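You operate a simulated robot arm through the tools that you are given. There is no shell and no other tool. Be economical: measure what you need, move in short steps, check, and stop when the job is done.

You run a simulated two-armed robot. Do the job below in one go: nothing can be reset, and whatever is moved stays where it is left.

JOB
Unlock the cassette, draw the brown and blue windows into the blue tray, then hold the cassette and lock it. Where these are worked on the way, their far stop is far enough and under half their travel is too little: cassette lock.

Only the result counts: the job must be done as asked and must still hold three seconds after the hand-in. Knocking over, shifting, dropping, spilling or breaking anything else fails it.

ROBOT AND FRAMES
Two 6-joint arms with two-finger parallel grippers on one trunk, on a base that drives. Base frame: it is fixed to the floor where the robot stands at the start and does not move with it; the origin is under the middle of the robot, x ahead of it, y to its left, z up. Lengths are in m, angles in rad, forces in N, time in s.
The left shoulder is at the start at [0.06, 0.187, 1.072], the right one opposite. With the tool pointing down near the work surface each hand reaches from about 0.24 to 0.62 m from the robot's upright axis, wherever it stands, measured 20 degrees to its own side. Places, roughly: cassette lock [0.5, 0, 0.8]; tray [0.4, 0.5, 0.8]. Payload 1.57 kg a hand.
The tool frame of a hand sits at the grasp point between the pads (the TCP): z along the fingers, y along the line on which they close. The tips reach 0.03 m beyond it. Largest opening 0.11 m; finger width 0.024, thickness 0.012; the body of the gripper, 0.048 by 0.112 m, starts 0.078 m behind the TCP.
Orientation is that of the tool frame in the base frame, as a unit quaternion [x, y, z, w]. With the fingers straight down and closing along the base's y, the tool's x points along the base's -x, its y along +y and its z along -z.

CONTROLS
- The arms move only by the tool drive_tool. It takes "left_deltas", "right_deltas" or both (then of equal length, played together; a hand with none holds still); each is one flat list of numbers, 7 for each row, row after row: the shift along the tool's x, y, z in m, then the turn, a rotation vector about the tool's x, y, z in rad, then the gripper command, from -1 (fully open) to 1 (shut), values between in proportion. In form: [dx, dy, dz, wx, wy, wz, gripper, dx, dy, dz, wx, wy, wz, gripper, ...]. A call has 1 to 10 rows; each row shifts and turns the commanded pose from where the row before left it, along the tool's axes as they then stand. Each row takes 0.2 s and may step no farther than 0.05 m and 0.15 rad from the row before; otherwise, or with a gripper value out of range, the whole call is refused. Where a pose cannot be reached the arm comes as near as it can. A force on the tool above 40 N (or 10 N above the force at the start of the call, whichever is more), or a blocked arm, ends the call early, and 0.2 s more pass. The fingers move at their own pace (about 0.153 m/s each) and stop on an object; they squeeze with about 31 N. The grip force told is the motor's: it shows also when the fingers shut on nothing. Time passes only in rows, and 0.2 s behind the last, so rows that do not move let the fingers close. The reply holds the time, the measured pose of the TCP, the force on the tool along the base axes, the opening and the grip force, in the units named above and with some noise, with the torque about the TCP (base axes, N m) and any sound that the robot's microphone picked up.
- Cameras (640 x 400 px; columns grow to the right, rows downward): "scene" is now at [0.0128, 0.0183, 1.6116]; the picture's right is [0.23, -0.97, 0.00], its down [-0.76, -0.18, -0.62] and it looks along [0.61, 0.15, -0.78] (base axes); focal length 293 px, centre (320, 200). "left" rides on the left gripper at [0.07, -0.016, -0.141] in its tool frame; the picture's right is [0.23, 0.97, 0.00], its down [-0.86, 0.20, -0.48] and it looks along [-0.47, 0.11, 0.88] (tool axes); focal length 222 px, centre (320, 200). "right" rides on the right gripper at [0.07, 0.016, -0.141] in its tool frame; the picture's right is [-0.23, 0.97, 0.00], its down [-0.86, -0.20, -0.48] and it looks along [-0.47, -0.11, 0.88] (tool axes); focal length 222 px, centre (320, 200). There is no depth. A picture from a camera that has moved, and an enlarged one, comes with that camera's place and axes in the base frame and with its lens.
- grab_frame(camera): a new picture of that camera. No time passes.
- move_column(by): slides the trunk up (or, below 0, down) by that many m; the arms and the scene camera ride with it, the base frame stays. It gives what a move gives, with no picture.
- roll_base(legs): drives the robot by 1 to 6 legs, each [ahead, left, turn to the left] in m, m and rad, along the robot's own axes; the way and the turn of a leg run together, so that a leg with both is an arc; at most 1.5 m and 3.142 rad a leg. The arms and the cameras ride along, it lands a little off, and it stops where it bumps. It gives what a move gives.
- pan_tilt(pan, tilt): turns the head with the scene camera to pan (to the left, within 1.501 rad either way) and tilt (down, from -0.506 to 1.204), counted from straight ahead of the robot. It gives what a move gives.
- enlarge(camera, box): a new picture of the part [left, top, right, bottom] of that camera's present view, enlarged. No time passes.
- job_done(): hands the job in; it is judged then, once.

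Go step by step. Nothing tells you exact positions but the pictures and the camera data: compare them with the known pose of the tool, close in by small moves and look again before you grip or let go. The budget is 120 turns and 88 pictures, counting those below and the enlarged ones. Unless the task says otherwise, let go and move clear before handing in, and close with one line.

The tools are called after ">>>" by a JSON object that holds its "method" and its "body". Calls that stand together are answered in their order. drive_tool: Moves the arms, as the interface text tells. Its arguments: {"type":"object","properties":{"left_deltas":{"type":"array"},"right_deltas":{"type":"array"}},"required":[]} The other tools are called the same way: move_column (by) slides the trunk up or down; roll_base (legs) drives the base; pan_tilt (pan, tilt) turns the head that bears the scene camera; grab_frame (camera) takes a picture; enlarge (camera, box) takes an enlarged picture of a part of a camera's view; job_done () hands the job in.

At the start:

```text
t: 0.0
left_tcp_pos: [0.4415, 0.3398, 1.0382]
left_tcp_rot: [-0.001, 1.0, 0.001, 0.0]
left_contact_force: [0.3, -0.4, 0.6]
left_ft_torque: [0.04, -0.02, 0.03]
left_finger_gap: 0.11
left_grip_force: 0.1
right_tcp_pos: [0.3335, -0.0815, 0.9947]
right_tcp_rot: [0.0, 1.0, -0.001, 0.0]
right_contact_force: [1.0, 0.2, 0.0]
right_ft_torque: [0.0, -0.04, -0.02]
right_finger_gap: 0.11
right_grip_force: 0.0
trunk travel left (down, up): [-0.7, 0.29]
robot x, y, heading: [-0.0028, 0.0007, -0.002]
head pan, tilt: [0.236, 0.897]
```

scene: 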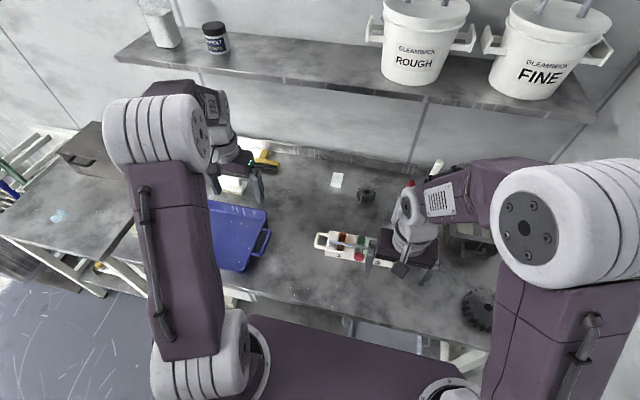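
right: 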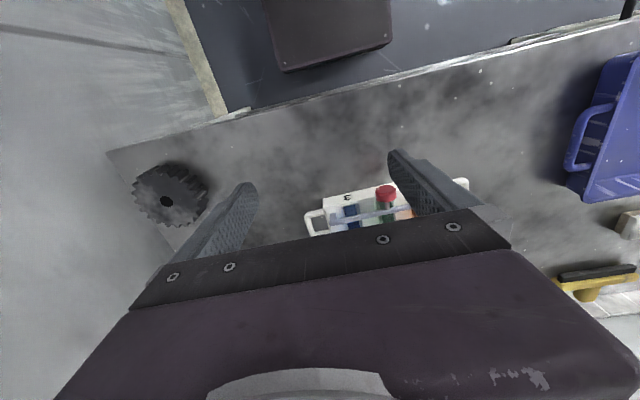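
left: 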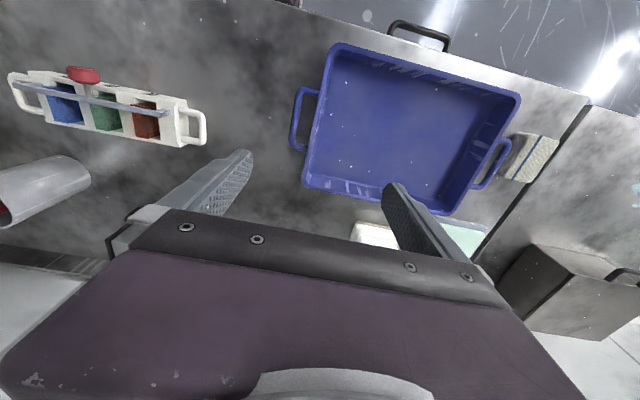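

I see a white cassette with three coloured windows (blue, green, brown/red), a clear bar across them and a red knob, and a blue tray to the left. I'll take closer looks first.

>>> {"method": "enlarge", "body": {"camera": "left", "box": [0, 50, 220, 188]}}

>>> {"method": "enlarge", "body": {"camera": "scene", "box": [290, 210, 450, 310]}}

>>> {"method": "enlarge", "body": {"camera": "right", "box": [290, 150, 480, 269]}}

```text
2.90 times, centred on (110, 119) of left
camera zoom: at [0.3713, 0.3215, 1.1794], right [-0.23, 0.97, 0.0], down [0.85, 0.2, 0.48], along [0.47, 0.11, -0.88], focal length 644 px, centre (929, 435)
```

zoom: 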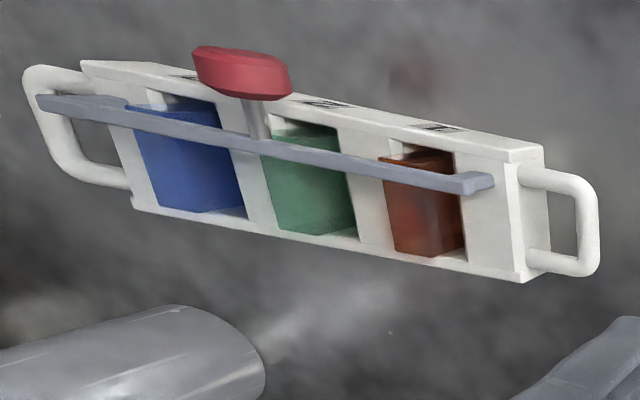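

```text
4.00 times, centred on (370, 260) of scene
camera zoom: at [0.0128, 0.0183, 1.6116], right [0.23, -0.97, 0.0], down [-0.76, -0.18, -0.62], along [0.61, 0.15, -0.78], focal length 1171 px, centre (120, -40)
```

zoom: 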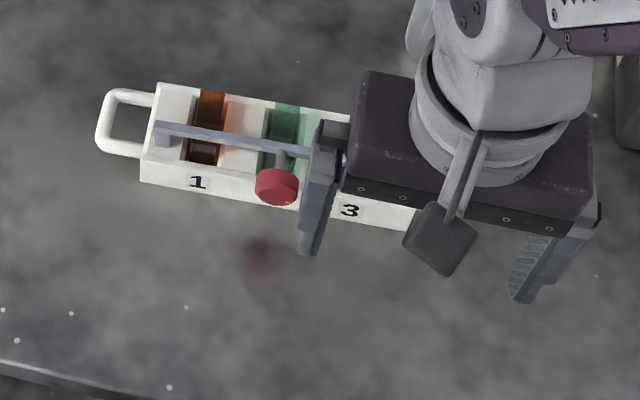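

```text
3.36 times, centred on (385, 210) of right
camera zoom: at [0.2654, -0.0633, 1.1362], right [0.23, 0.97, 0.0], down [0.86, -0.2, 0.48], along [0.47, -0.11, -0.88], focal length 747 px, centre (102, 168)
```

zoom: 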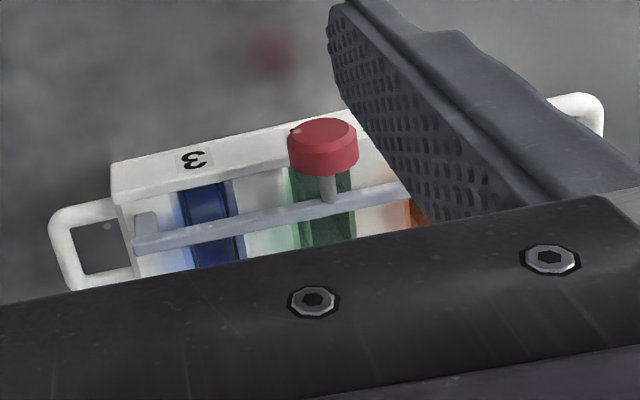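

The cassette lies about [0.48, 0.0, 0.79], running along y, with the red knob near [0.44, 0.0, 0.83]. I'll clear the right hand away and bring the left one over for a closer look.

>>> {"method": "drive_tool", "body": {"right_deltas": [0, -0.05, 0, 0, 0, 0, -1, 0, -0.05, 0, 0, 0, 0, -1, 0, -0.05, 0, 0, 0, 0, -1, 0, -0.05, 0, 0, 0, 0, -1, 0, 0, 0, 0, 0, 0, -1], "left_deltas": [0.03, -0.04, 0, 0, 0, 0, -1, 0.03, -0.04, 0, 0, 0, 0, -1, 0.03, -0.04, 0, 0, 0, 0, -1, 0.03, -0.04, 0.01, 0, 0, 0, -1, 0, 0, 0.0, 0, 0, 0, -1]}}

>>> {"method": "grab_frame", "body": {"camera": "left"}}

>>> {"method": "enlarge", "body": {"camera": "scene", "box": [290, 210, 450, 310]}}

```text
refused: row 4 steps farther than a row can; nothing moved
```

```text
81 pictures are left
camera left: at [0.3713, 0.3215, 1.1794], right [-0.23, 0.97, 0.0], down [0.85, 0.2, 0.48], along [0.47, 0.11, -0.88], focal length 222 px, centre (320, 200)
```

left: 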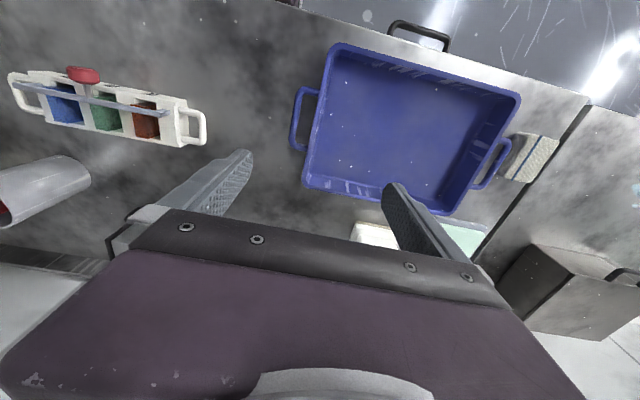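

```text
4.00 times, centred on (370, 260) of scene
camera zoom: at [0.0128, 0.0183, 1.6116], right [0.23, -0.97, 0.0], down [-0.76, -0.18, -0.62], along [0.61, 0.15, -0.78], focal length 1171 px, centre (120, -40)
```

zoom: 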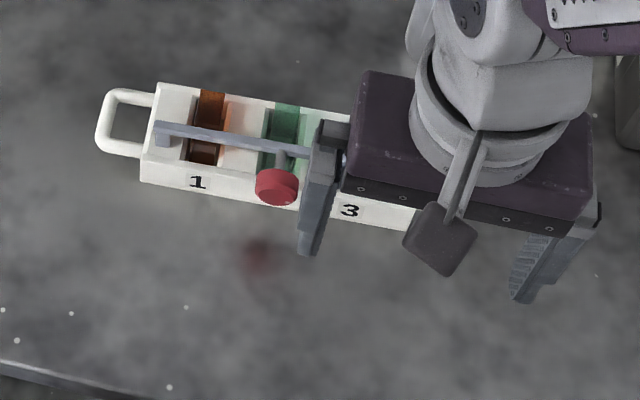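

The step was slightly too long; repeating it with shorter rows.

>>> {"method": "drive_tool", "body": {"right_deltas": [0, -0.045, 0, 0, 0, 0, -1, 0, -0.045, 0, 0, 0, 0, -1, 0, -0.045, 0, 0, 0, 0, -1, 0, -0.045, 0, 0, 0, 0, -1, 0, 0, 0, 0, 0, 0, -1], "left_deltas": [0.025, -0.04, 0, 0, 0, 0, -1, 0.025, -0.04, 0, 0, 0, 0, -1, 0.025, -0.04, 0, 0, 0, 0, -1, 0.025, -0.04, 0, 0, 0, 0, -1, 0, 0, 0.0, 0, 0, 0, -1]}}

>>> {"method": "grab_frame", "body": {"camera": "left"}}

>>> {"method": "enlarge", "body": {"camera": "scene", "box": [290, 210, 450, 310]}}

```text
t: 1.2
left_tcp_pos: [0.3418, 0.1793, 1.0388]
left_tcp_rot: [-0.001, 1.0, 0.001, 0.0]
left_contact_force: [0.6, 0.3, -0.2]
left_ft_torque: [0.0, 0.02, 0.02]
left_finger_gap: 0.1101
left_grip_force: 0.1
right_tcp_pos: [0.3347, -0.262, 0.9933]
right_tcp_rot: [0.0, 1.0, -0.001, 0.0]
right_contact_force: [0.9, 0.2, 0.1]
right_ft_torque: [-0.03, 0.0, -0.03]
right_finger_gap: 0.1101
right_grip_force: 0.1
trunk travel left (down, up): [-0.7, 0.29]
robot x, y, heading: [-0.0023, -0.0007, -0.002]
head pan, tilt: [0.236, 0.897]
```

```text
79 pictures are left
camera left: at [0.271, 0.1625, 1.1802], right [-0.23, 0.97, 0.0], down [0.85, 0.2, 0.48], along [0.47, 0.11, -0.88], focal length 222 px, centre (320, 200)
```

left: 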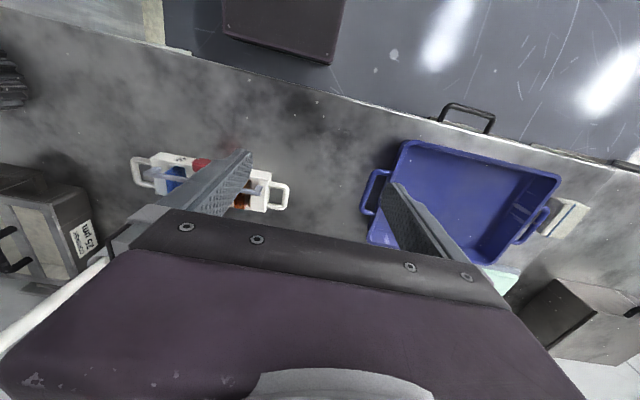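

```text
4.00 times, centred on (370, 260) of scene
camera zoom: at [0.0134, 0.0203, 1.6115], right [0.23, -0.97, 0.0], down [-0.76, -0.18, -0.62], along [0.61, 0.14, -0.78], focal length 1171 px, centre (120, -40)
```

zoom: 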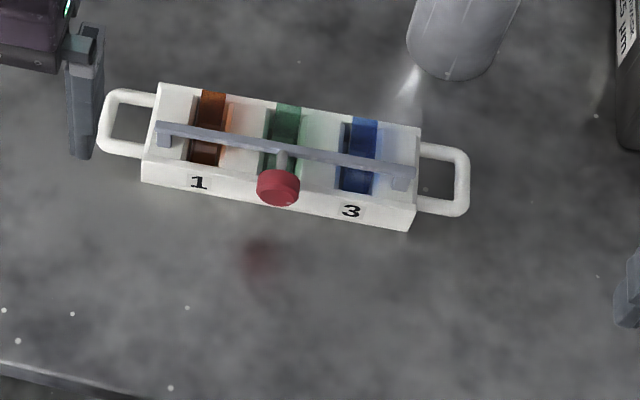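

The cassette is now clear in view: three upright windows (1 brown, 2 green, 3 blue), a bar across and a knob leaning toward me. I need a close-up to understand the bar.

>>> {"method": "drive_tool", "body": {"left_deltas": [-0.04, 0.005, 0.02, 0, 0, 0, -1, -0.04, 0.005, 0.02, 0, 0, 0, -1, -0.04, 0.005, 0.02, 0, 0, 0, -1, -0.04, 0.005, 0.02, 0, 0, 0, -1, 0, 0, 0.0, 0, 0, 0, -1]}}

>>> {"method": "enlarge", "body": {"camera": "left", "box": [20, 0, 300, 175]}}

```text
t: 2.4
left_tcp_pos: [0.503, 0.1963, 0.9577]
left_tcp_rot: [0.001, 1.0, 0.001, 0.001]
left_contact_force: [-0.3, -0.1, 0.4]
left_ft_torque: [0.03, -0.05, 0.0]
left_finger_gap: 0.11
left_grip_force: 0.1
right_tcp_pos: [0.3333, -0.2598, 0.9917]
right_tcp_rot: [0.0, 1.0, 0.0, 0.001]
right_contact_force: [0.0, 0.2, 1.2]
right_ft_torque: [-0.01, 0.0, 0.0]
right_finger_gap: 0.1101
right_grip_force: 0.0
trunk travel left (down, up): [-0.7, 0.29]
robot x, y, heading: [-0.0043, 0.0032, -0.0]
head pan, tilt: [0.236, 0.897]
```

```text
2.29 times, centred on (160, 88) of left
camera zoom: at [0.432, 0.1797, 1.0998], right [-0.23, 0.97, 0.0], down [0.85, 0.2, 0.48], along [0.47, 0.11, -0.88], focal length 508 px, centre (686, 457)
```

zoom: 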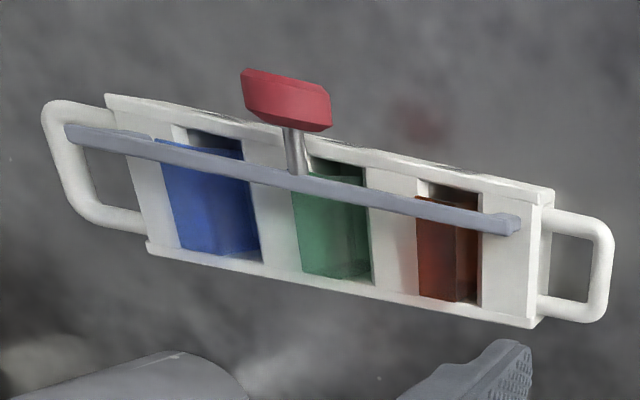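

The bar sits above the body (~z 0.825) with a stem and knob pointing toward me. I'll zoom further on the bar ends and stem.

>>> {"method": "enlarge", "body": {"camera": "scene", "box": [312, 226, 412, 288]}}

>>> {"method": "enlarge", "body": {"camera": "left", "box": [180, 60, 300, 135]}}

>>> {"method": "enlarge", "body": {"camera": "right", "box": [400, 130, 640, 280]}}

```text
6.40 times, centred on (362, 257) of scene
camera zoom: at [0.0113, 0.0182, 1.6116], right [0.23, -0.97, 0.0], down [-0.76, -0.18, -0.63], along [0.61, 0.15, -0.78], focal length 1874 px, centre (51, -165)
```

zoom: 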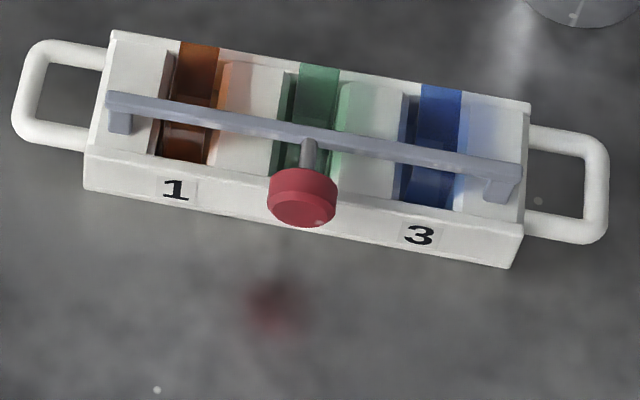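

```text
5.33 times, centred on (240, 98) of left
camera zoom: at [0.432, 0.1797, 1.0998], right [-0.23, 0.97, 0.0], down [0.85, 0.2, 0.48], along [0.47, 0.11, -0.88], focal length 1185 px, centre (747, 747)
```

zoom: 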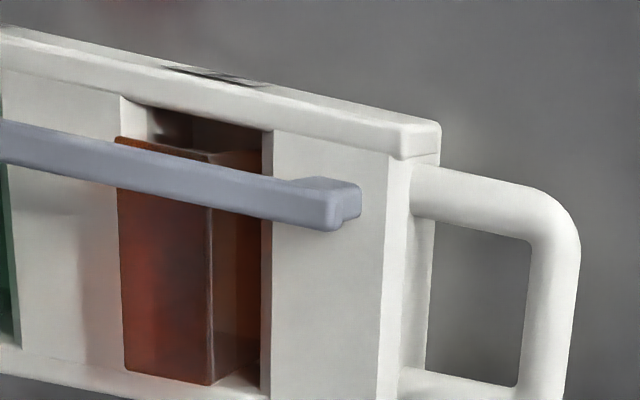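

```text
2.67 times, centred on (520, 205) of right
camera zoom: at [0.2646, -0.2437, 1.1343], right [0.23, 0.97, 0.0], down [0.85, -0.2, 0.48], along [0.47, -0.11, -0.88], focal length 592 px, centre (-213, 187)
```

zoom: 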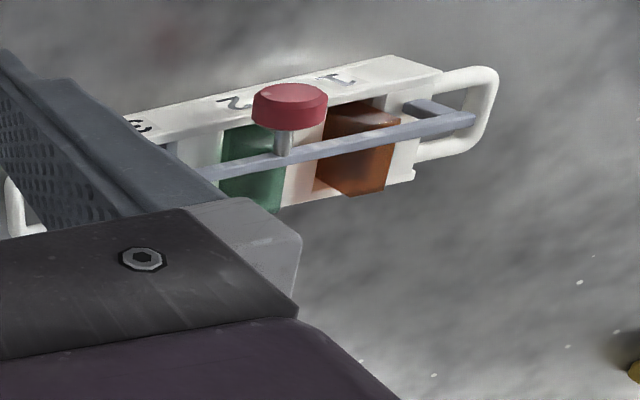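

The lock bar is a bridge on two legs sitting just over the front edges of the windows (x≈0.475, z≈0.825), with the knob sticking toward me at about [0.44, 0.005, 0.838]. Plan: the right hand holds the right handle (closing along x), and the left hand works the knob and windows. First I rotate the right wrist.

>>> {"method": "drive_tool", "body": {"right_deltas": [0, 0, 0, 0, 0, -0.148, -0.5, 0, 0, 0, 0, 0, -0.148, -0.5, 0, 0, 0, 0, 0, -0.148, -0.5, 0, 0, 0, 0, 0, -0.148, -0.5, 0, 0, 0, 0, 0, -0.148, -0.5, 0, 0, 0, 0, 0, -0.148, -0.5, 0, 0, 0, 0, 0, -0.148, -0.5, 0, 0, 0, 0, 0, -0.148, -0.5, 0, 0, 0, 0, 0, -0.148, -0.5, 0, 0, 0, 0, 0, -0.148, -0.5]}}

>>> {"method": "drive_tool", "body": {"right_deltas": [0, 0, 0, 0, 0, -0.15, -0.5, -0.03, -0.04, 0, 0, 0, 0, -0.5, -0.03, -0.04, 0, 0, 0, 0, -0.5, -0.03, -0.04, 0, 0, 0, 0, -0.5, -0.03, -0.04, 0, 0, 0, 0, -0.5, 0, 0, 0, 0, 0, 0, -0.5]}}

>>> {"method": "grab_frame", "body": {"camera": "right"}}

```text
t: 4.6
left_tcp_pos: [0.5025, 0.1967, 0.958]
left_tcp_rot: [0.0, 1.0, 0.001, 0.0]
left_contact_force: [0.2, 0.2, -0.5]
left_ft_torque: [0.03, -0.01, -0.01]
left_finger_gap: 0.1101
left_grip_force: 0.1
right_tcp_pos: [0.3342, -0.2613, 0.995]
right_tcp_rot: [-0.675, 0.738, 0.0, 0.0]
right_contact_force: [-0.4, -0.1, -0.6]
right_ft_torque: [0.0, 0.0, -0.01]
right_finger_gap: 0.0826
right_grip_force: 0.1
trunk travel left (down, up): [-0.7, 0.29]
robot x, y, heading: [0.0014, 0.0002, 0.004]
head pan, tilt: [0.236, 0.897]
```

```text
t: 6.0
left_tcp_pos: [0.5028, 0.1967, 0.9591]
left_tcp_rot: [0.0, 1.0, 0.001, 0.001]
left_contact_force: [0.3, -1.1, 0.5]
left_ft_torque: [0.01, 0.01, 0.01]
left_finger_gap: 0.1099
left_grip_force: 0.1
right_tcp_pos: [0.4867, -0.1286, 0.994]
right_tcp_rot: [0.728, -0.686, 0.0, 0.0]
right_contact_force: [0.7, -0.9, 0.3]
right_ft_torque: [0.0, -0.04, 0.0]
right_finger_gap: 0.0825
right_grip_force: 0.1
trunk travel left (down, up): [-0.7, 0.29]
robot x, y, heading: [0.0018, 0.0043, 0.001]
head pan, tilt: [0.236, 0.897]
```

```text
73 pictures are left
camera right: at [0.4763, -0.1977, 1.1351], right [-0.99, 0.17, 0.0], down [0.15, 0.87, 0.48], along [0.08, 0.47, -0.88], focal length 222 px, centre (320, 200)
```

right: 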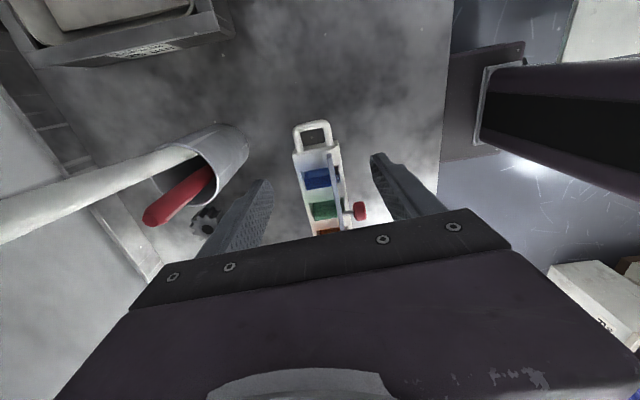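

The right wrist turned well, and the handle is visible below it. Zooming to align on it.

>>> {"method": "enlarge", "body": {"camera": "right", "box": [270, 110, 390, 185]}}

>>> {"method": "enlarge", "body": {"camera": "scene", "box": [290, 190, 450, 290]}}

```text
5.33 times, centred on (330, 148) of right
camera zoom: at [0.4763, -0.1977, 1.1351], right [-0.99, 0.17, 0.0], down [0.15, 0.87, 0.48], along [0.08, 0.47, -0.88], focal length 1185 px, centre (267, 480)
```

zoom: 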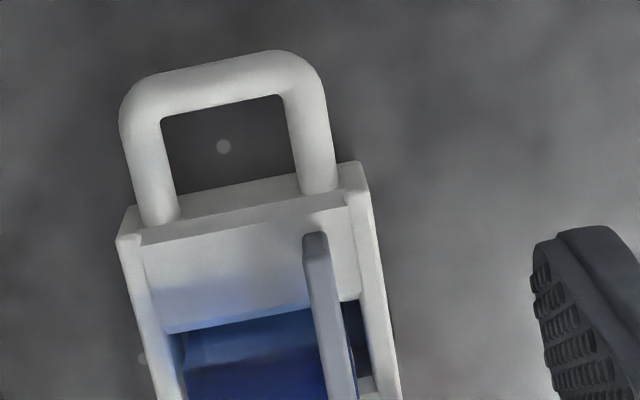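

```text
4.00 times, centred on (370, 240) of scene
camera zoom: at [0.0116, 0.0174, 1.6116], right [0.23, -0.97, 0.0], down [-0.76, -0.18, -0.63], along [0.61, 0.15, -0.78], focal length 1171 px, centre (120, 40)
```

zoom: 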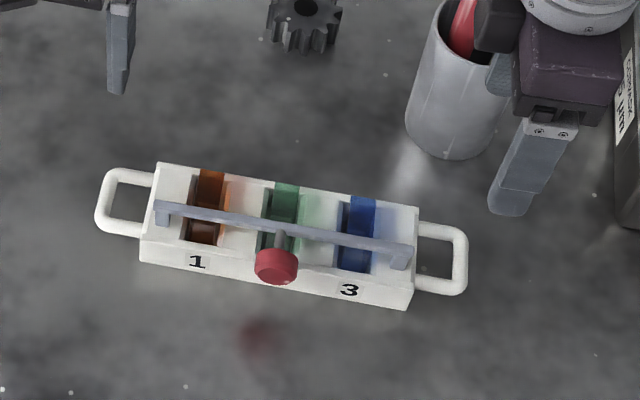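

Handle centre works out at about [0.500, -0.124, 0.79], about 0.061 wide along x, with almost no yaw. I descend most of the way and check.

>>> {"method": "drive_tool", "body": {"right_deltas": [-0.004, -0.0136, 0, 0, 0, 0, -0.5, 0, 0, 0.045, 0, 0, 0, -0.5, 0, 0, 0.045, 0, 0, 0, -0.5, 0, 0, 0.04, 0, 0, 0, -0.5, 0, 0, 0.025, 0, 0, 0, -0.5, 0, 0, 0, 0, 0, 0, -0.5]}}

>>> {"method": "grab_frame", "body": {"camera": "right"}}

>>> {"method": "enlarge", "body": {"camera": "scene", "box": [340, 190, 460, 265]}}

```text
t: 7.4
left_tcp_pos: [0.5029, 0.1969, 0.9587]
left_tcp_rot: [0.0, 1.0, 0.001, 0.001]
left_contact_force: [0.7, -0.1, -0.5]
left_ft_torque: [0.0, -0.01, 0.0]
left_finger_gap: 0.1098
left_grip_force: 0.1
right_tcp_pos: [0.4993, -0.1265, 0.8362]
right_tcp_rot: [0.728, -0.686, 0.0, 0.0]
right_contact_force: [0.1, 0.1, -0.1]
right_ft_torque: [-0.01, 0.0, 0.02]
right_finger_gap: 0.0825
right_grip_force: 0.0
trunk travel left (down, up): [-0.7, 0.29]
robot x, y, heading: [0.0009, 0.0046, 0.003]
head pan, tilt: [0.236, 0.897]
```

```text
70 pictures are left
camera right: at [0.4877, -0.1965, 0.9786], right [-0.99, 0.17, 0.0], down [0.15, 0.87, 0.48], along [0.08, 0.47, -0.88], focal length 222 px, centre (320, 200)
```

right: 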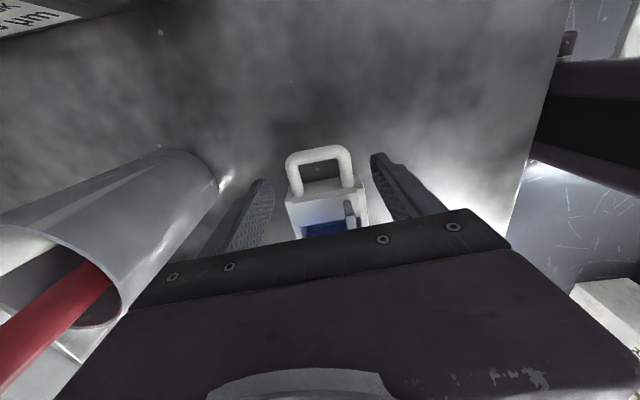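

```text
5.33 times, centred on (400, 228) of scene
camera zoom: at [0.0126, 0.0184, 1.6116], right [0.23, -0.97, 0.0], down [-0.76, -0.18, -0.62], along [0.61, 0.15, -0.78], focal length 1561 px, centre (-107, 53)
```

zoom: 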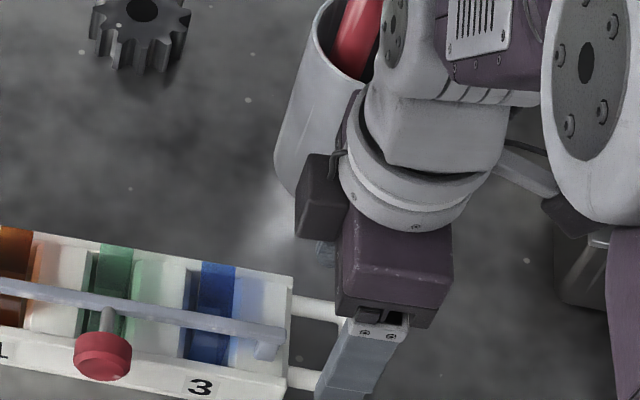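

The handle lies centred between the right fingers; I lower the last 36 mm and close.

>>> {"method": "drive_tool", "body": {"right_deltas": [0, 0, 0.02, 0, 0, 0, -0.5, 0, 0, 0.016, 0, 0, 0, -0.5, 0, 0, 0, 0, 0, 0, -0.2, 0, 0, 0, 0, 0, 0, 0.1, 0, 0, 0, 0, 0, 0, 1, 0, 0, 0, 0, 0, 0, 1]}}

>>> {"method": "enlarge", "body": {"camera": "scene", "box": [290, 190, 450, 290]}}

```text
t: 8.8
left_tcp_pos: [0.503, 0.1963, 0.9589]
left_tcp_rot: [0.0, 1.0, 0.001, 0.001]
left_contact_force: [0.2, 0.4, 0.7]
left_ft_torque: [-0.04, -0.02, -0.02]
left_finger_gap: 0.1099
left_grip_force: 0.0
right_tcp_pos: [0.4997, -0.1266, 0.8014]
right_tcp_rot: [0.728, -0.686, 0.0, 0.001]
right_contact_force: [-1.4, 0.3, -0.2]
right_ft_torque: [0.0, 0.0, 0.16]
right_finger_gap: 0.0502
right_grip_force: 31.3
trunk travel left (down, up): [-0.7, 0.29]
robot x, y, heading: [-0.0044, 0.0007, 0.002]
head pan, tilt: [0.236, 0.897]
```

```text
4.00 times, centred on (370, 240) of scene
camera zoom: at [0.0129, 0.0182, 1.6115], right [0.23, -0.97, 0.0], down [-0.76, -0.18, -0.62], along [0.61, 0.15, -0.78], focal length 1171 px, centre (120, 40)
```

zoom: 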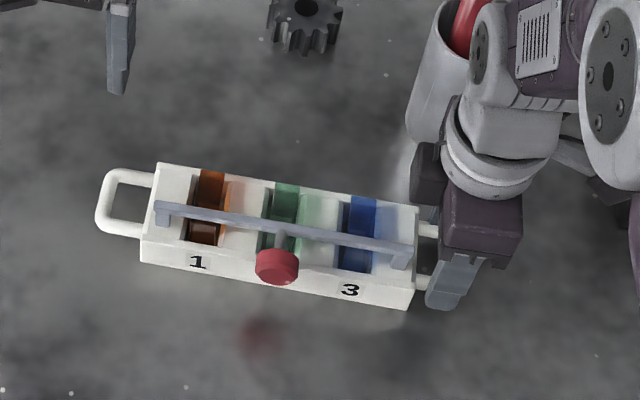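

The right hand holds the handle (gap 0.050), and the cassette didn't shift. Now I bring the left hand above the knob.

>>> {"method": "drive_tool", "body": {"left_deltas": [0.0155, -0.0, 0, 0, 0, 0, -0.6, 0.0155, -0.0475, 0, 0, 0, 0, -0.6, 0.0155, -0.0475, 0, 0, 0, 0, -0.6, 0.0155, -0.0475, 0, 0, 0, 0, -0.6, 0, -0.0475, 0.02, 0, 0, 0, -0.6, 0, 0, 0.0, 0, 0, 0, -0.6]}}

>>> {"method": "grab_frame", "body": {"camera": "left"}}

>>> {"method": "enlarge", "body": {"camera": "scene", "box": [290, 190, 450, 290]}}

```text
refused: row 5 steps farther than a row can; nothing moved
```

```text
67 pictures are left
camera left: at [0.4328, 0.1796, 1.0996], right [-0.23, 0.97, 0.0], down [0.85, 0.2, 0.48], along [0.47, 0.11, -0.88], focal length 222 px, centre (320, 200)
```

left: 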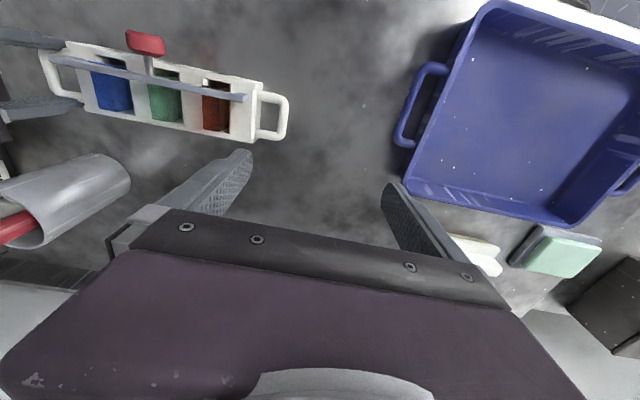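

```text
4.00 times, centred on (370, 240) of scene
camera zoom: at [0.0129, 0.0182, 1.6115], right [0.23, -0.97, 0.0], down [-0.76, -0.18, -0.62], along [0.61, 0.15, -0.78], focal length 1171 px, centre (120, 40)
```

zoom: 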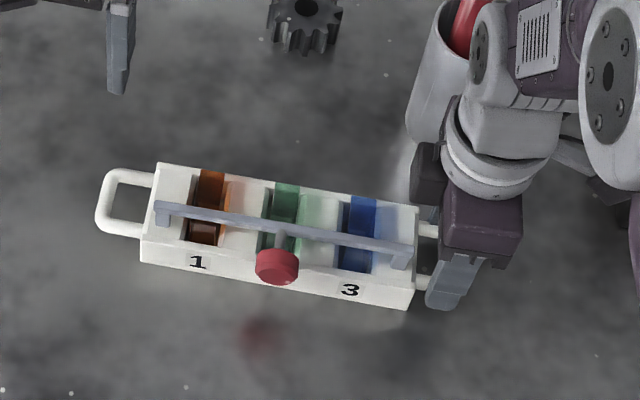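

The last row was a touch too long; I repeat it split more finely.

>>> {"method": "drive_tool", "body": {"left_deltas": [0.0155, -0.04, 0, 0, 0, 0, -0.6, 0.0155, -0.04, 0, 0, 0, 0, -0.6, 0.0155, -0.04, 0, 0, 0, 0, -0.6, 0.0155, -0.04, 0, 0, 0, 0, -0.6, 0, -0.03, 0.02, 0, 0, 0, -0.6, 0, 0, 0.0, 0, 0, 0, -0.6]}}

>>> {"method": "grab_frame", "body": {"camera": "left"}}

>>> {"method": "enlarge", "body": {"camera": "scene", "box": [290, 190, 450, 290]}}

```text
t: 10.2
left_tcp_pos: [0.4425, 0.0085, 0.939]
left_tcp_rot: [-0.001, 1.0, 0.001, 0.001]
left_contact_force: [0.1, 0.6, -0.1]
left_ft_torque: [0.03, -0.01, 0.0]
left_finger_gap: 0.088
left_grip_force: 0.0
right_tcp_pos: [0.5008, -0.1264, 0.8022]
right_tcp_rot: [0.728, -0.686, 0.0, 0.0]
right_contact_force: [-0.2, 1.3, -1.4]
right_ft_torque: [-0.03, 0.0, 0.01]
right_finger_gap: 0.0231
right_grip_force: 9.2
trunk travel left (down, up): [-0.7, 0.29]
robot x, y, heading: [-0.0004, -0.0011, -0.001]
head pan, tilt: [0.236, 0.897]
```

```text
65 pictures are left
camera left: at [0.372, -0.0085, 1.0812], right [-0.23, 0.97, 0.0], down [0.85, 0.2, 0.48], along [0.47, 0.11, -0.88], focal length 222 px, centre (320, 200)
```

left: 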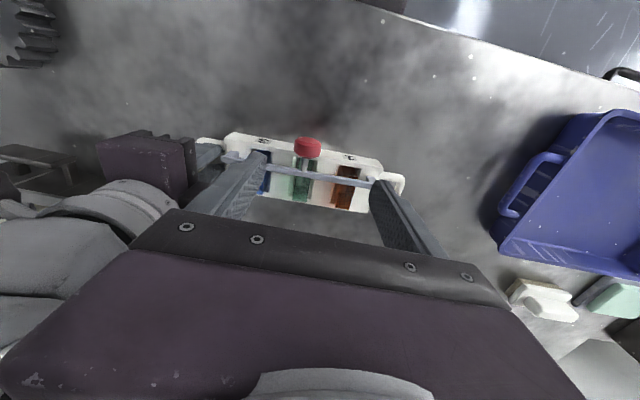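

```text
4.00 times, centred on (370, 240) of scene
camera zoom: at [0.013, 0.0188, 1.6116], right [0.23, -0.97, 0.0], down [-0.76, -0.18, -0.62], along [0.61, 0.15, -0.78], focal length 1171 px, centre (120, 40)
```

zoom: 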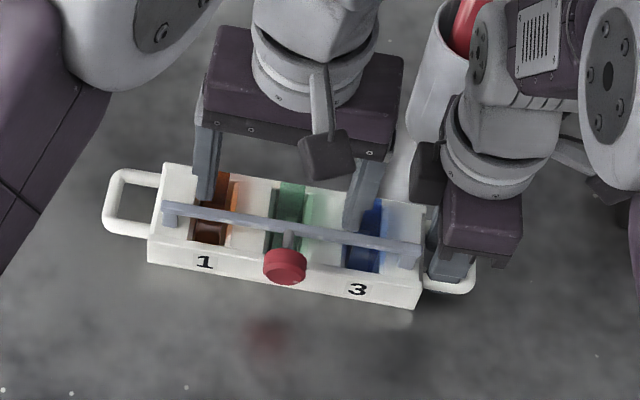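

The right gap shrank to 0.023 and the cassette moved a few mm, so the hold isn't as I thought. I look closely before going on.

>>> {"method": "enlarge", "body": {"camera": "scene", "box": [380, 235, 440, 272]}}

>>> {"method": "grab_frame", "body": {"camera": "right"}}

```text
10.67 times, centred on (410, 254) of scene
camera zoom: at [0.013, 0.0188, 1.6116], right [0.23, -0.97, 0.0], down [-0.76, -0.18, -0.62], along [0.61, 0.15, -0.78], focal length 3122 px, centre (-640, -371)
```

zoom: 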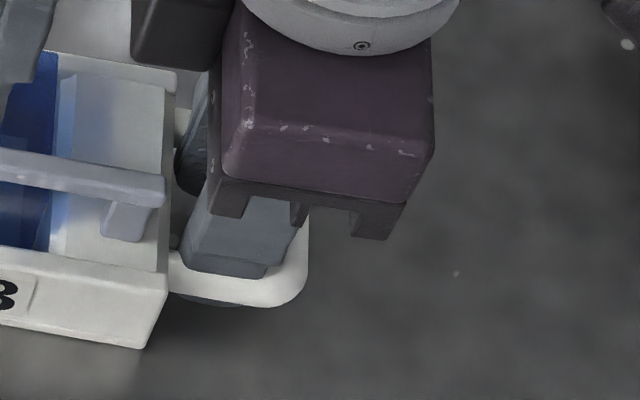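

```text
62 pictures are left
camera right: at [0.4895, -0.1946, 0.9431], right [-0.99, 0.17, 0.0], down [0.15, 0.87, 0.48], along [0.08, 0.47, -0.88], focal length 222 px, centre (320, 200)
```

right: 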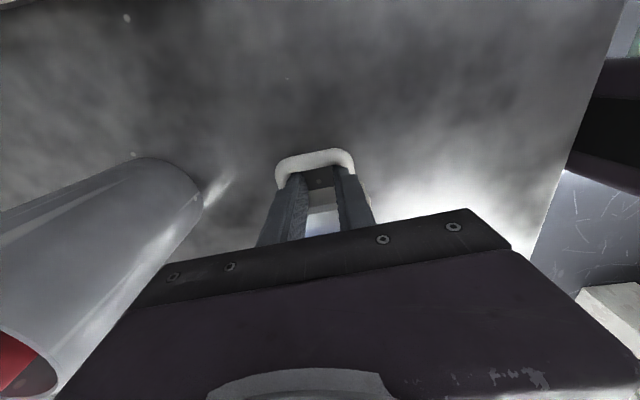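

>>> {"method": "enlarge", "body": {"camera": "right", "box": [250, 130, 394, 220]}}

>>> {"method": "drive_tool", "body": {"right_deltas": [0, 0, 0, 0, 0, 0, 1, 0, 0, 0, 0, 0, 0, 1]}}

```text
4.44 times, centred on (322, 175) of right
camera zoom: at [0.4895, -0.1946, 0.9431], right [-0.99, 0.17, 0.0], down [0.15, 0.87, 0.48], along [0.08, 0.47, -0.88], focal length 987 px, centre (311, 311)
```

zoom: 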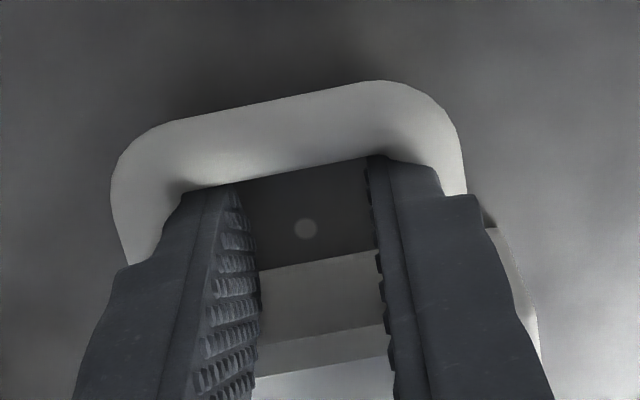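

```text
t: 10.8
left_tcp_pos: [0.4424, 0.009, 0.9401]
left_tcp_rot: [0.0, 1.0, 0.001, 0.001]
left_contact_force: [-0.3, 0.8, -0.7]
left_ft_torque: [0.04, 0.02, 0.01]
left_finger_gap: 0.088
left_grip_force: 0.1
right_tcp_pos: [0.5013, -0.1263, 0.7994]
right_tcp_rot: [0.728, -0.685, 0.0, 0.0]
right_contact_force: [-0.4, 0.1, 0.4]
right_ft_torque: [0.01, 0.0, 0.02]
right_finger_gap: 0.0
right_grip_force: 21.6
trunk travel left (down, up): [-0.7, 0.29]
robot x, y, heading: [0.0011, -0.0017, 0.0]
head pan, tilt: [0.236, 0.897]
```

The right fingers shut on nothing. I look at where they ended up relative to the handle.

>>> {"method": "enlarge", "body": {"camera": "right", "box": [250, 130, 394, 220]}}

>>> {"method": "enlarge", "body": {"camera": "scene", "box": [290, 190, 450, 290]}}

```text
4.44 times, centred on (322, 175) of right
camera zoom: at [0.4894, -0.1952, 0.9431], right [-0.99, 0.17, 0.0], down [0.15, 0.87, 0.48], along [0.08, 0.47, -0.88], focal length 987 px, centre (311, 311)
```

zoom: 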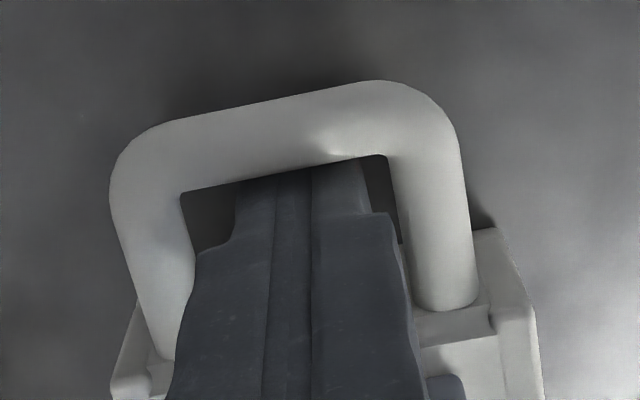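

```text
4.00 times, centred on (370, 240) of scene
camera zoom: at [0.0128, 0.0184, 1.6116], right [0.23, -0.97, 0.0], down [-0.76, -0.18, -0.62], along [0.61, 0.15, -0.78], focal length 1171 px, centre (120, 40)
```

zoom: 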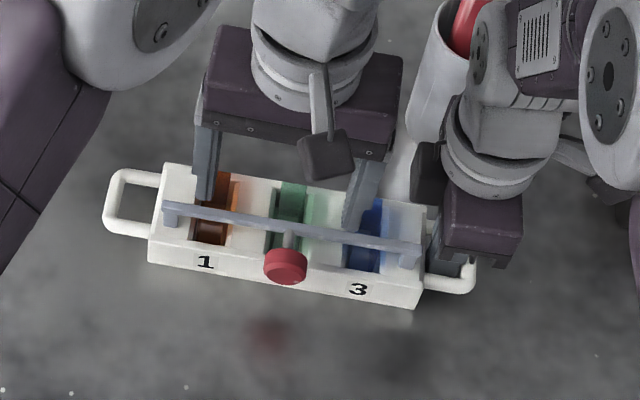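

The prongs evidently didn't hold the fingers; only the outer crossbar seems solid (the cassette slid ~5 mm). I'll lift the right hand, turn it back so it closes along y, and grip that crossbar.

>>> {"method": "drive_tool", "body": {"right_deltas": [0, 0, -0.05, 0, 0, 0, 1, 0, 0, -0.05, 0, 0, 0, 0.3, 0.04, 0, 0, 0, 0, 0, 0.3, 0, 0, 0, 0, 0, 0.148, 0.3, 0, 0, 0, 0, 0, 0.148, 0.3, 0, 0, 0, 0, 0, 0.148, 0.3, 0, 0, 0, 0, 0, 0.148, 0.3, 0, 0, 0, 0, 0, 0.148, 0.3, 0, 0, 0, 0, 0, 0.148, 0.3, 0, 0, 0, 0, 0, 0.148, 0.3]}}

>>> {"method": "drive_tool", "body": {"right_deltas": [0, 0, 0, 0, 0, 0.148, 0.3, 0, 0, 0, 0, 0, 0.148, 0.3, 0, 0, 0, 0, 0, 0.148, 0.3, 0, 0, 0, 0, 0, 0.11, 0.3, 0, 0, 0, 0, 0, 0, 0.3]}}

>>> {"method": "grab_frame", "body": {"camera": "right"}}

>>> {"method": "enlarge", "body": {"camera": "scene", "box": [310, 215, 430, 290]}}

```text
t: 13.0
left_tcp_pos: [0.4419, 0.0099, 0.9401]
left_tcp_rot: [0.0, 1.0, 0.001, 0.001]
left_contact_force: [0.0, 0.6, 0.5]
left_ft_torque: [0.02, 0.02, 0.0]
left_finger_gap: 0.088
left_grip_force: 0.0
right_tcp_pos: [0.5024, -0.1673, 0.9031]
right_tcp_rot: [-0.292, 0.956, 0.0, 0.0]
right_contact_force: [0.3, 0.1, -0.1]
right_ft_torque: [0.02, -0.02, -0.01]
right_finger_gap: 0.0387
right_grip_force: 0.0
trunk travel left (down, up): [-0.7, 0.29]
robot x, y, heading: [-0.0011, 0.0001, 0.004]
head pan, tilt: [0.236, 0.897]
```

```text
t: 14.2
left_tcp_pos: [0.4422, 0.0088, 0.9402]
left_tcp_rot: [0.0, 1.0, 0.0, 0.0]
left_contact_force: [-0.5, -0.5, 0.5]
left_ft_torque: [0.03, 0.02, 0.03]
left_finger_gap: 0.088
left_grip_force: 0.1
right_tcp_pos: [0.5014, -0.1673, 0.9025]
right_tcp_rot: [-0.019, 1.0, 0.0, 0.0]
right_contact_force: [0.1, 0.0, 0.3]
right_ft_torque: [-0.02, -0.02, -0.03]
right_finger_gap: 0.0385
right_grip_force: 0.0
trunk travel left (down, up): [-0.7, 0.29]
robot x, y, heading: [-0.001, -0.0014, -0.005]
head pan, tilt: [0.236, 0.897]
```

```text
58 pictures are left
camera right: at [0.4331, -0.1521, 1.0446], right [0.19, 0.98, 0.0], down [0.86, -0.17, 0.48], along [0.47, -0.09, -0.88], focal length 222 px, centre (320, 200)
```

right: 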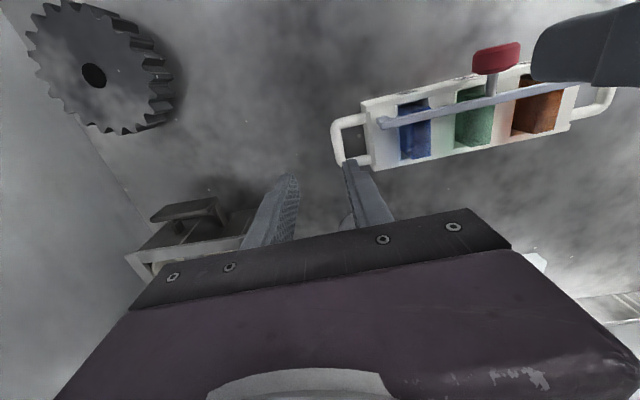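

```text
5.33 times, centred on (370, 252) of scene
camera zoom: at [0.0128, 0.0182, 1.6116], right [0.23, -0.97, 0.0], down [-0.76, -0.18, -0.62], along [0.61, 0.15, -0.78], focal length 1561 px, centre (53, -80)
```

zoom: 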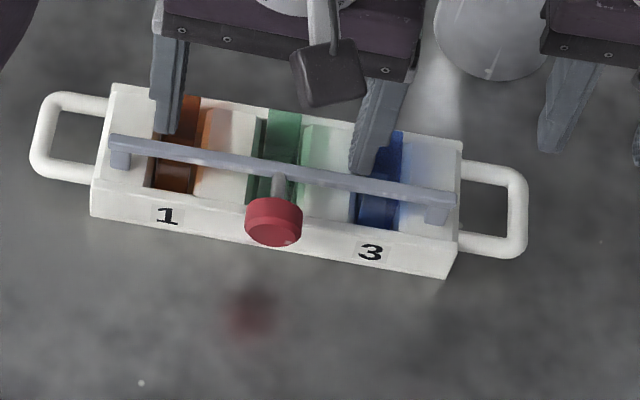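

The crossbar is at about [0.50, -0.141, 0.788]; the inside gap of the loop fits a finger. I centre over it and lower.

>>> {"method": "drive_tool", "body": {"right_deltas": [0, 0.026, 0, 0, 0, 0, 0.3, 0, 0, 0.04, 0, 0, 0, 0.3, 0, 0, 0.03, 0, 0, 0, 0.3, 0, 0, 0, 0, 0, 0, 0.3]}}

>>> {"method": "enlarge", "body": {"camera": "right", "box": [240, 100, 480, 250]}}

>>> {"method": "enlarge", "body": {"camera": "scene", "box": [370, 220, 450, 270]}}

```text
t: 15.2
left_tcp_pos: [0.4428, 0.0101, 0.9395]
left_tcp_rot: [0.0, 1.0, 0.001, 0.001]
left_contact_force: [-0.1, -0.8, 0.4]
left_ft_torque: [-0.04, 0.0, -0.01]
left_finger_gap: 0.0878
left_grip_force: 0.0
right_tcp_pos: [0.5, -0.1396, 0.8332]
right_tcp_rot: [-0.02, 1.0, 0.0, 0.0]
right_contact_force: [0.1, 0.0, -0.3]
right_ft_torque: [-0.03, -0.02, -0.05]
right_finger_gap: 0.0384
right_grip_force: 0.1
trunk travel left (down, up): [-0.7, 0.29]
robot x, y, heading: [-0.0027, 0.0008, -0.001]
head pan, tilt: [0.236, 0.897]
```

```text
2.67 times, centred on (360, 175) of right
camera zoom: at [0.4313, -0.1241, 0.9755], right [0.19, 0.98, 0.0], down [0.86, -0.17, 0.48], along [0.47, -0.09, -0.88], focal length 592 px, centre (213, 267)
```

zoom: 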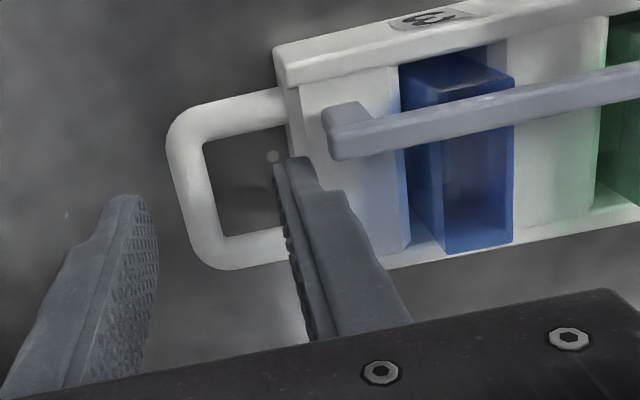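

```text
8.00 times, centred on (410, 245) of scene
camera zoom: at [0.0122, 0.0187, 1.6116], right [0.23, -0.97, 0.0], down [-0.76, -0.18, -0.62], along [0.61, 0.15, -0.78], focal length 2342 px, centre (-400, -160)
```

zoom: 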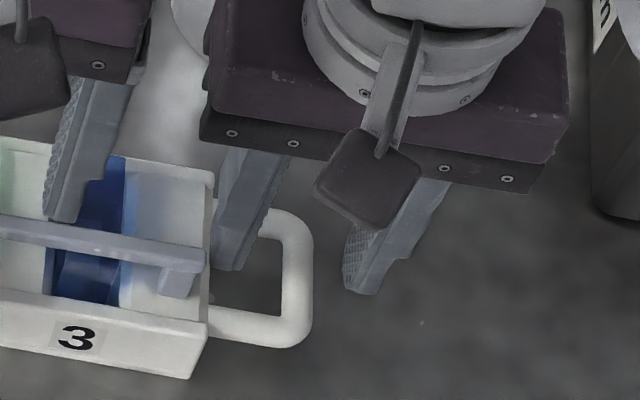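

The inner finger would come down too near the cassette's end face; the crossbar is nearer y = -0.145. I narrow the gap to 28 mm, shift 5.5 mm outward and recheck lower.

>>> {"method": "drive_tool", "body": {"right_deltas": [0, -0.0055, 0, 0, 0, 0, 0.49, 0, 0, 0.01, 0, 0, 0, 0.49, 0, 0, 0, 0, 0, 0, 0.49]}}

>>> {"method": "enlarge", "body": {"camera": "right", "box": [260, 100, 420, 200]}}

```text
t: 16.0
left_tcp_pos: [0.442, 0.0088, 0.939]
left_tcp_rot: [0.001, 1.0, 0.002, 0.001]
left_contact_force: [-0.8, 0.3, 0.6]
left_ft_torque: [-0.01, -0.04, -0.02]
left_finger_gap: 0.0878
left_grip_force: 0.1
right_tcp_pos: [0.5012, -0.1459, 0.823]
right_tcp_rot: [-0.02, 1.0, 0.0, 0.0]
right_contact_force: [-0.2, 0.0, -0.5]
right_ft_torque: [0.0, 0.01, 0.0]
right_finger_gap: 0.0283
right_grip_force: 0.1
trunk travel left (down, up): [-0.7, 0.29]
robot x, y, heading: [0.0032, -0.0002, 0.003]
head pan, tilt: [0.236, 0.897]
```

```text
4.00 times, centred on (340, 150) of right
camera zoom: at [0.4326, -0.1303, 0.9657], right [0.19, 0.98, 0.0], down [0.86, -0.17, 0.48], along [0.47, -0.09, -0.88], focal length 888 px, centre (240, 400)
```

zoom: 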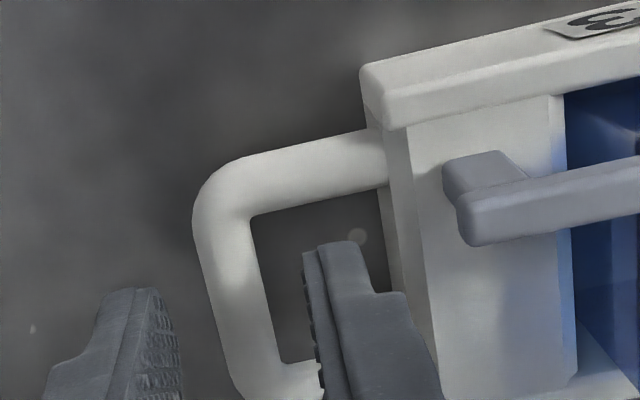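

The inner finger is inside the loop; I shift 3 mm more outward, lower 25 mm, and close on the crossbar.

>>> {"method": "drive_tool", "body": {"right_deltas": [0, -0.003, 0.005, 0, 0, 0, 0.49, 0, 0, 0.01, 0, 0, 0, 0.49, 0, 0, 0.01, 0, 0, 0, 0.49, 0, 0, 0, 0, 0, 0, 0.49, 0, 0, 0, 0, 0, 0, 1, 0, 0, 0, 0, 0, 0, 1, 0, 0, 0, 0, 0, 0, 1]}}

>>> {"method": "enlarge", "body": {"camera": "right", "box": [240, 100, 480, 250]}}

```text
t: 17.6
left_tcp_pos: [0.4425, 0.0086, 0.9392]
left_tcp_rot: [0.0, 1.0, 0.001, 0.001]
left_contact_force: [-0.1, -0.3, 0.2]
left_ft_torque: [-0.01, 0.01, 0.0]
left_finger_gap: 0.0879
left_grip_force: 0.0
right_tcp_pos: [0.5026, -0.1499, 0.7971]
right_tcp_rot: [-0.021, 1.0, 0.001, 0.001]
right_contact_force: [0.2, -0.3, 0.2]
right_ft_torque: [0.01, -0.18, -0.14]
right_finger_gap: 0.0115
right_grip_force: 29.1
trunk travel left (down, up): [-0.7, 0.29]
robot x, y, heading: [-0.001, 0.0012, -0.003]
head pan, tilt: [0.236, 0.897]
```

```text
2.67 times, centred on (360, 175) of right
camera zoom: at [0.433, -0.134, 0.9391], right [0.19, 0.98, 0.0], down [0.86, -0.17, 0.48], along [0.47, -0.09, -0.88], focal length 592 px, centre (213, 267)
```

zoom: 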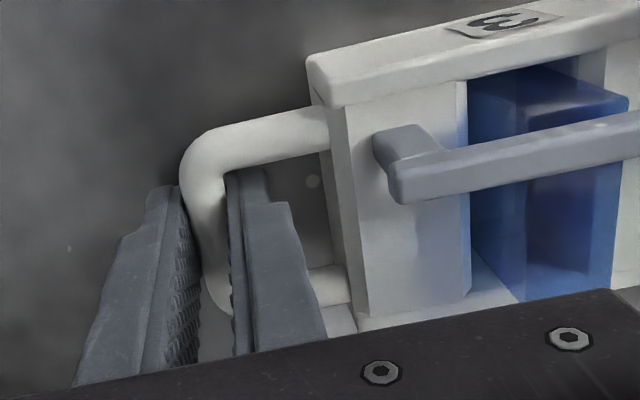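

Now the crossbar is held (gap 11.5 mm, 29 N). Next I locate the knob under the left hand.

>>> {"method": "enlarge", "body": {"camera": "left", "box": [220, 110, 420, 235]}}

>>> {"method": "enlarge", "body": {"camera": "scene", "box": [310, 215, 430, 290]}}

```text
3.20 times, centred on (320, 172) of left
camera zoom: at [0.3721, -0.0086, 1.0812], right [-0.23, 0.97, 0.0], down [0.85, 0.2, 0.48], along [0.47, 0.11, -0.88], focal length 711 px, centre (320, 288)
```

zoom: 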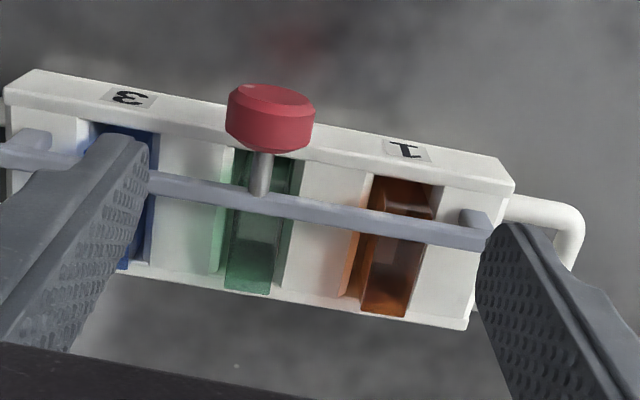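

```text
5.33 times, centred on (370, 252) of scene
camera zoom: at [0.013, 0.0181, 1.6116], right [0.23, -0.97, 0.0], down [-0.76, -0.18, -0.62], along [0.61, 0.15, -0.78], focal length 1561 px, centre (53, -80)
```

zoom: 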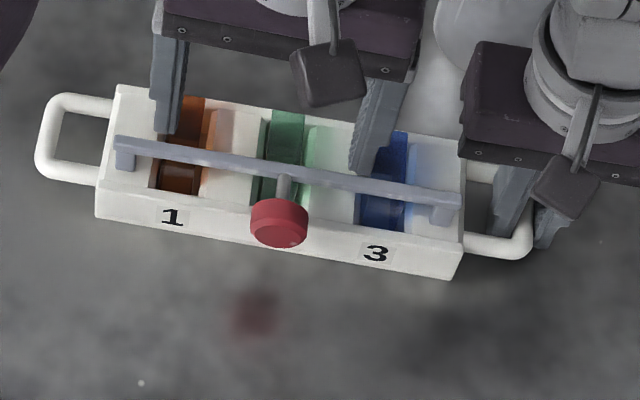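

Knob centre is about [0.440, -0.006, 0.838]. I lower the left hand around it and close.

>>> {"method": "drive_tool", "body": {"left_deltas": [0.0025, -0.0147, 0, 0, 0, 0, -0.1, 0, 0, 0.04, 0, 0, 0, -0.1, 0, 0, 0.04, 0, 0, 0, -0.1, 0, 0, 0.017, 0, 0, 0, -0.1, 0, 0, 0, 0, 0, 0, -0.1]}}

>>> {"method": "enlarge", "body": {"camera": "left", "box": [220, 110, 420, 235]}}

```text
t: 18.8
left_tcp_pos: [0.4388, -0.0034, 0.8401]
left_tcp_rot: [0.0, 1.0, 0.0, 0.001]
left_contact_force: [-0.7, -0.1, 0.1]
left_ft_torque: [-0.01, -0.03, 0.01]
left_finger_gap: 0.0604
left_grip_force: 0.0
right_tcp_pos: [0.5022, -0.1487, 0.7977]
right_tcp_rot: [-0.02, 1.0, 0.0, -0.001]
right_contact_force: [-0.1, -0.7, 0.0]
right_ft_torque: [-0.02, 0.02, -0.15]
right_finger_gap: 0.0116
right_grip_force: 29.1
trunk travel left (down, up): [-0.7, 0.29]
robot x, y, heading: [0.0006, -0.001, -0.003]
head pan, tilt: [0.236, 0.897]
```

```text
3.20 times, centred on (320, 172) of left
camera zoom: at [0.3678, -0.0227, 0.9824], right [-0.23, 0.97, 0.0], down [0.85, 0.2, 0.48], along [0.47, 0.11, -0.88], focal length 711 px, centre (320, 288)
```

zoom: 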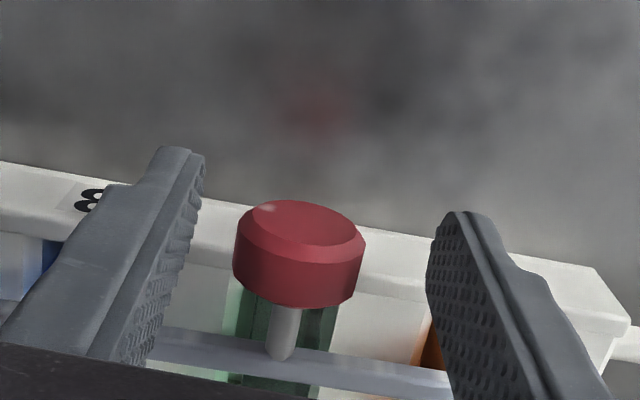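

The knob is between the fingers, slightly toward -y; I shift 4 mm and close on it.

>>> {"method": "drive_tool", "body": {"left_deltas": [0, -0.004, 0, 0, 0, 0, -0.1, 0, 0, 0, 0, 0, 0, 0.5, 0, 0, 0, 0, 0, 0, 1, 0, 0, 0, 0, 0, 0, 1]}}

>>> {"method": "enlarge", "body": {"camera": "left", "box": [220, 110, 420, 235]}}

```text
t: 19.8
left_tcp_pos: [0.4362, -0.0095, 0.8417]
left_tcp_rot: [-0.001, 1.0, 0.001, 0.001]
left_contact_force: [-0.4, 1.5, -0.3]
left_ft_torque: [0.0, 0.03, 0.4]
left_finger_gap: 0.031
left_grip_force: 31.0
right_tcp_pos: [0.5023, -0.1488, 0.7963]
right_tcp_rot: [-0.02, 1.0, 0.0, 0.0]
right_contact_force: [-0.3, -2.2, -0.9]
right_ft_torque: [-0.06, 0.01, -0.11]
right_finger_gap: 0.0113
right_grip_force: 29.2
trunk travel left (down, up): [-0.7, 0.29]
robot x, y, heading: [-0.002, 0.0023, 0.005]
head pan, tilt: [0.236, 0.897]
```

```text
3.20 times, centred on (320, 172) of left
camera zoom: at [0.3665, -0.0268, 0.9827], right [-0.23, 0.97, 0.0], down [0.85, 0.2, 0.48], along [0.47, 0.11, -0.88], focal length 711 px, centre (320, 288)
```

zoom: 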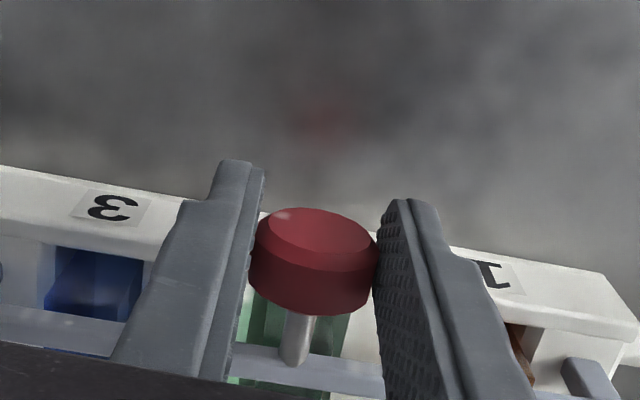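

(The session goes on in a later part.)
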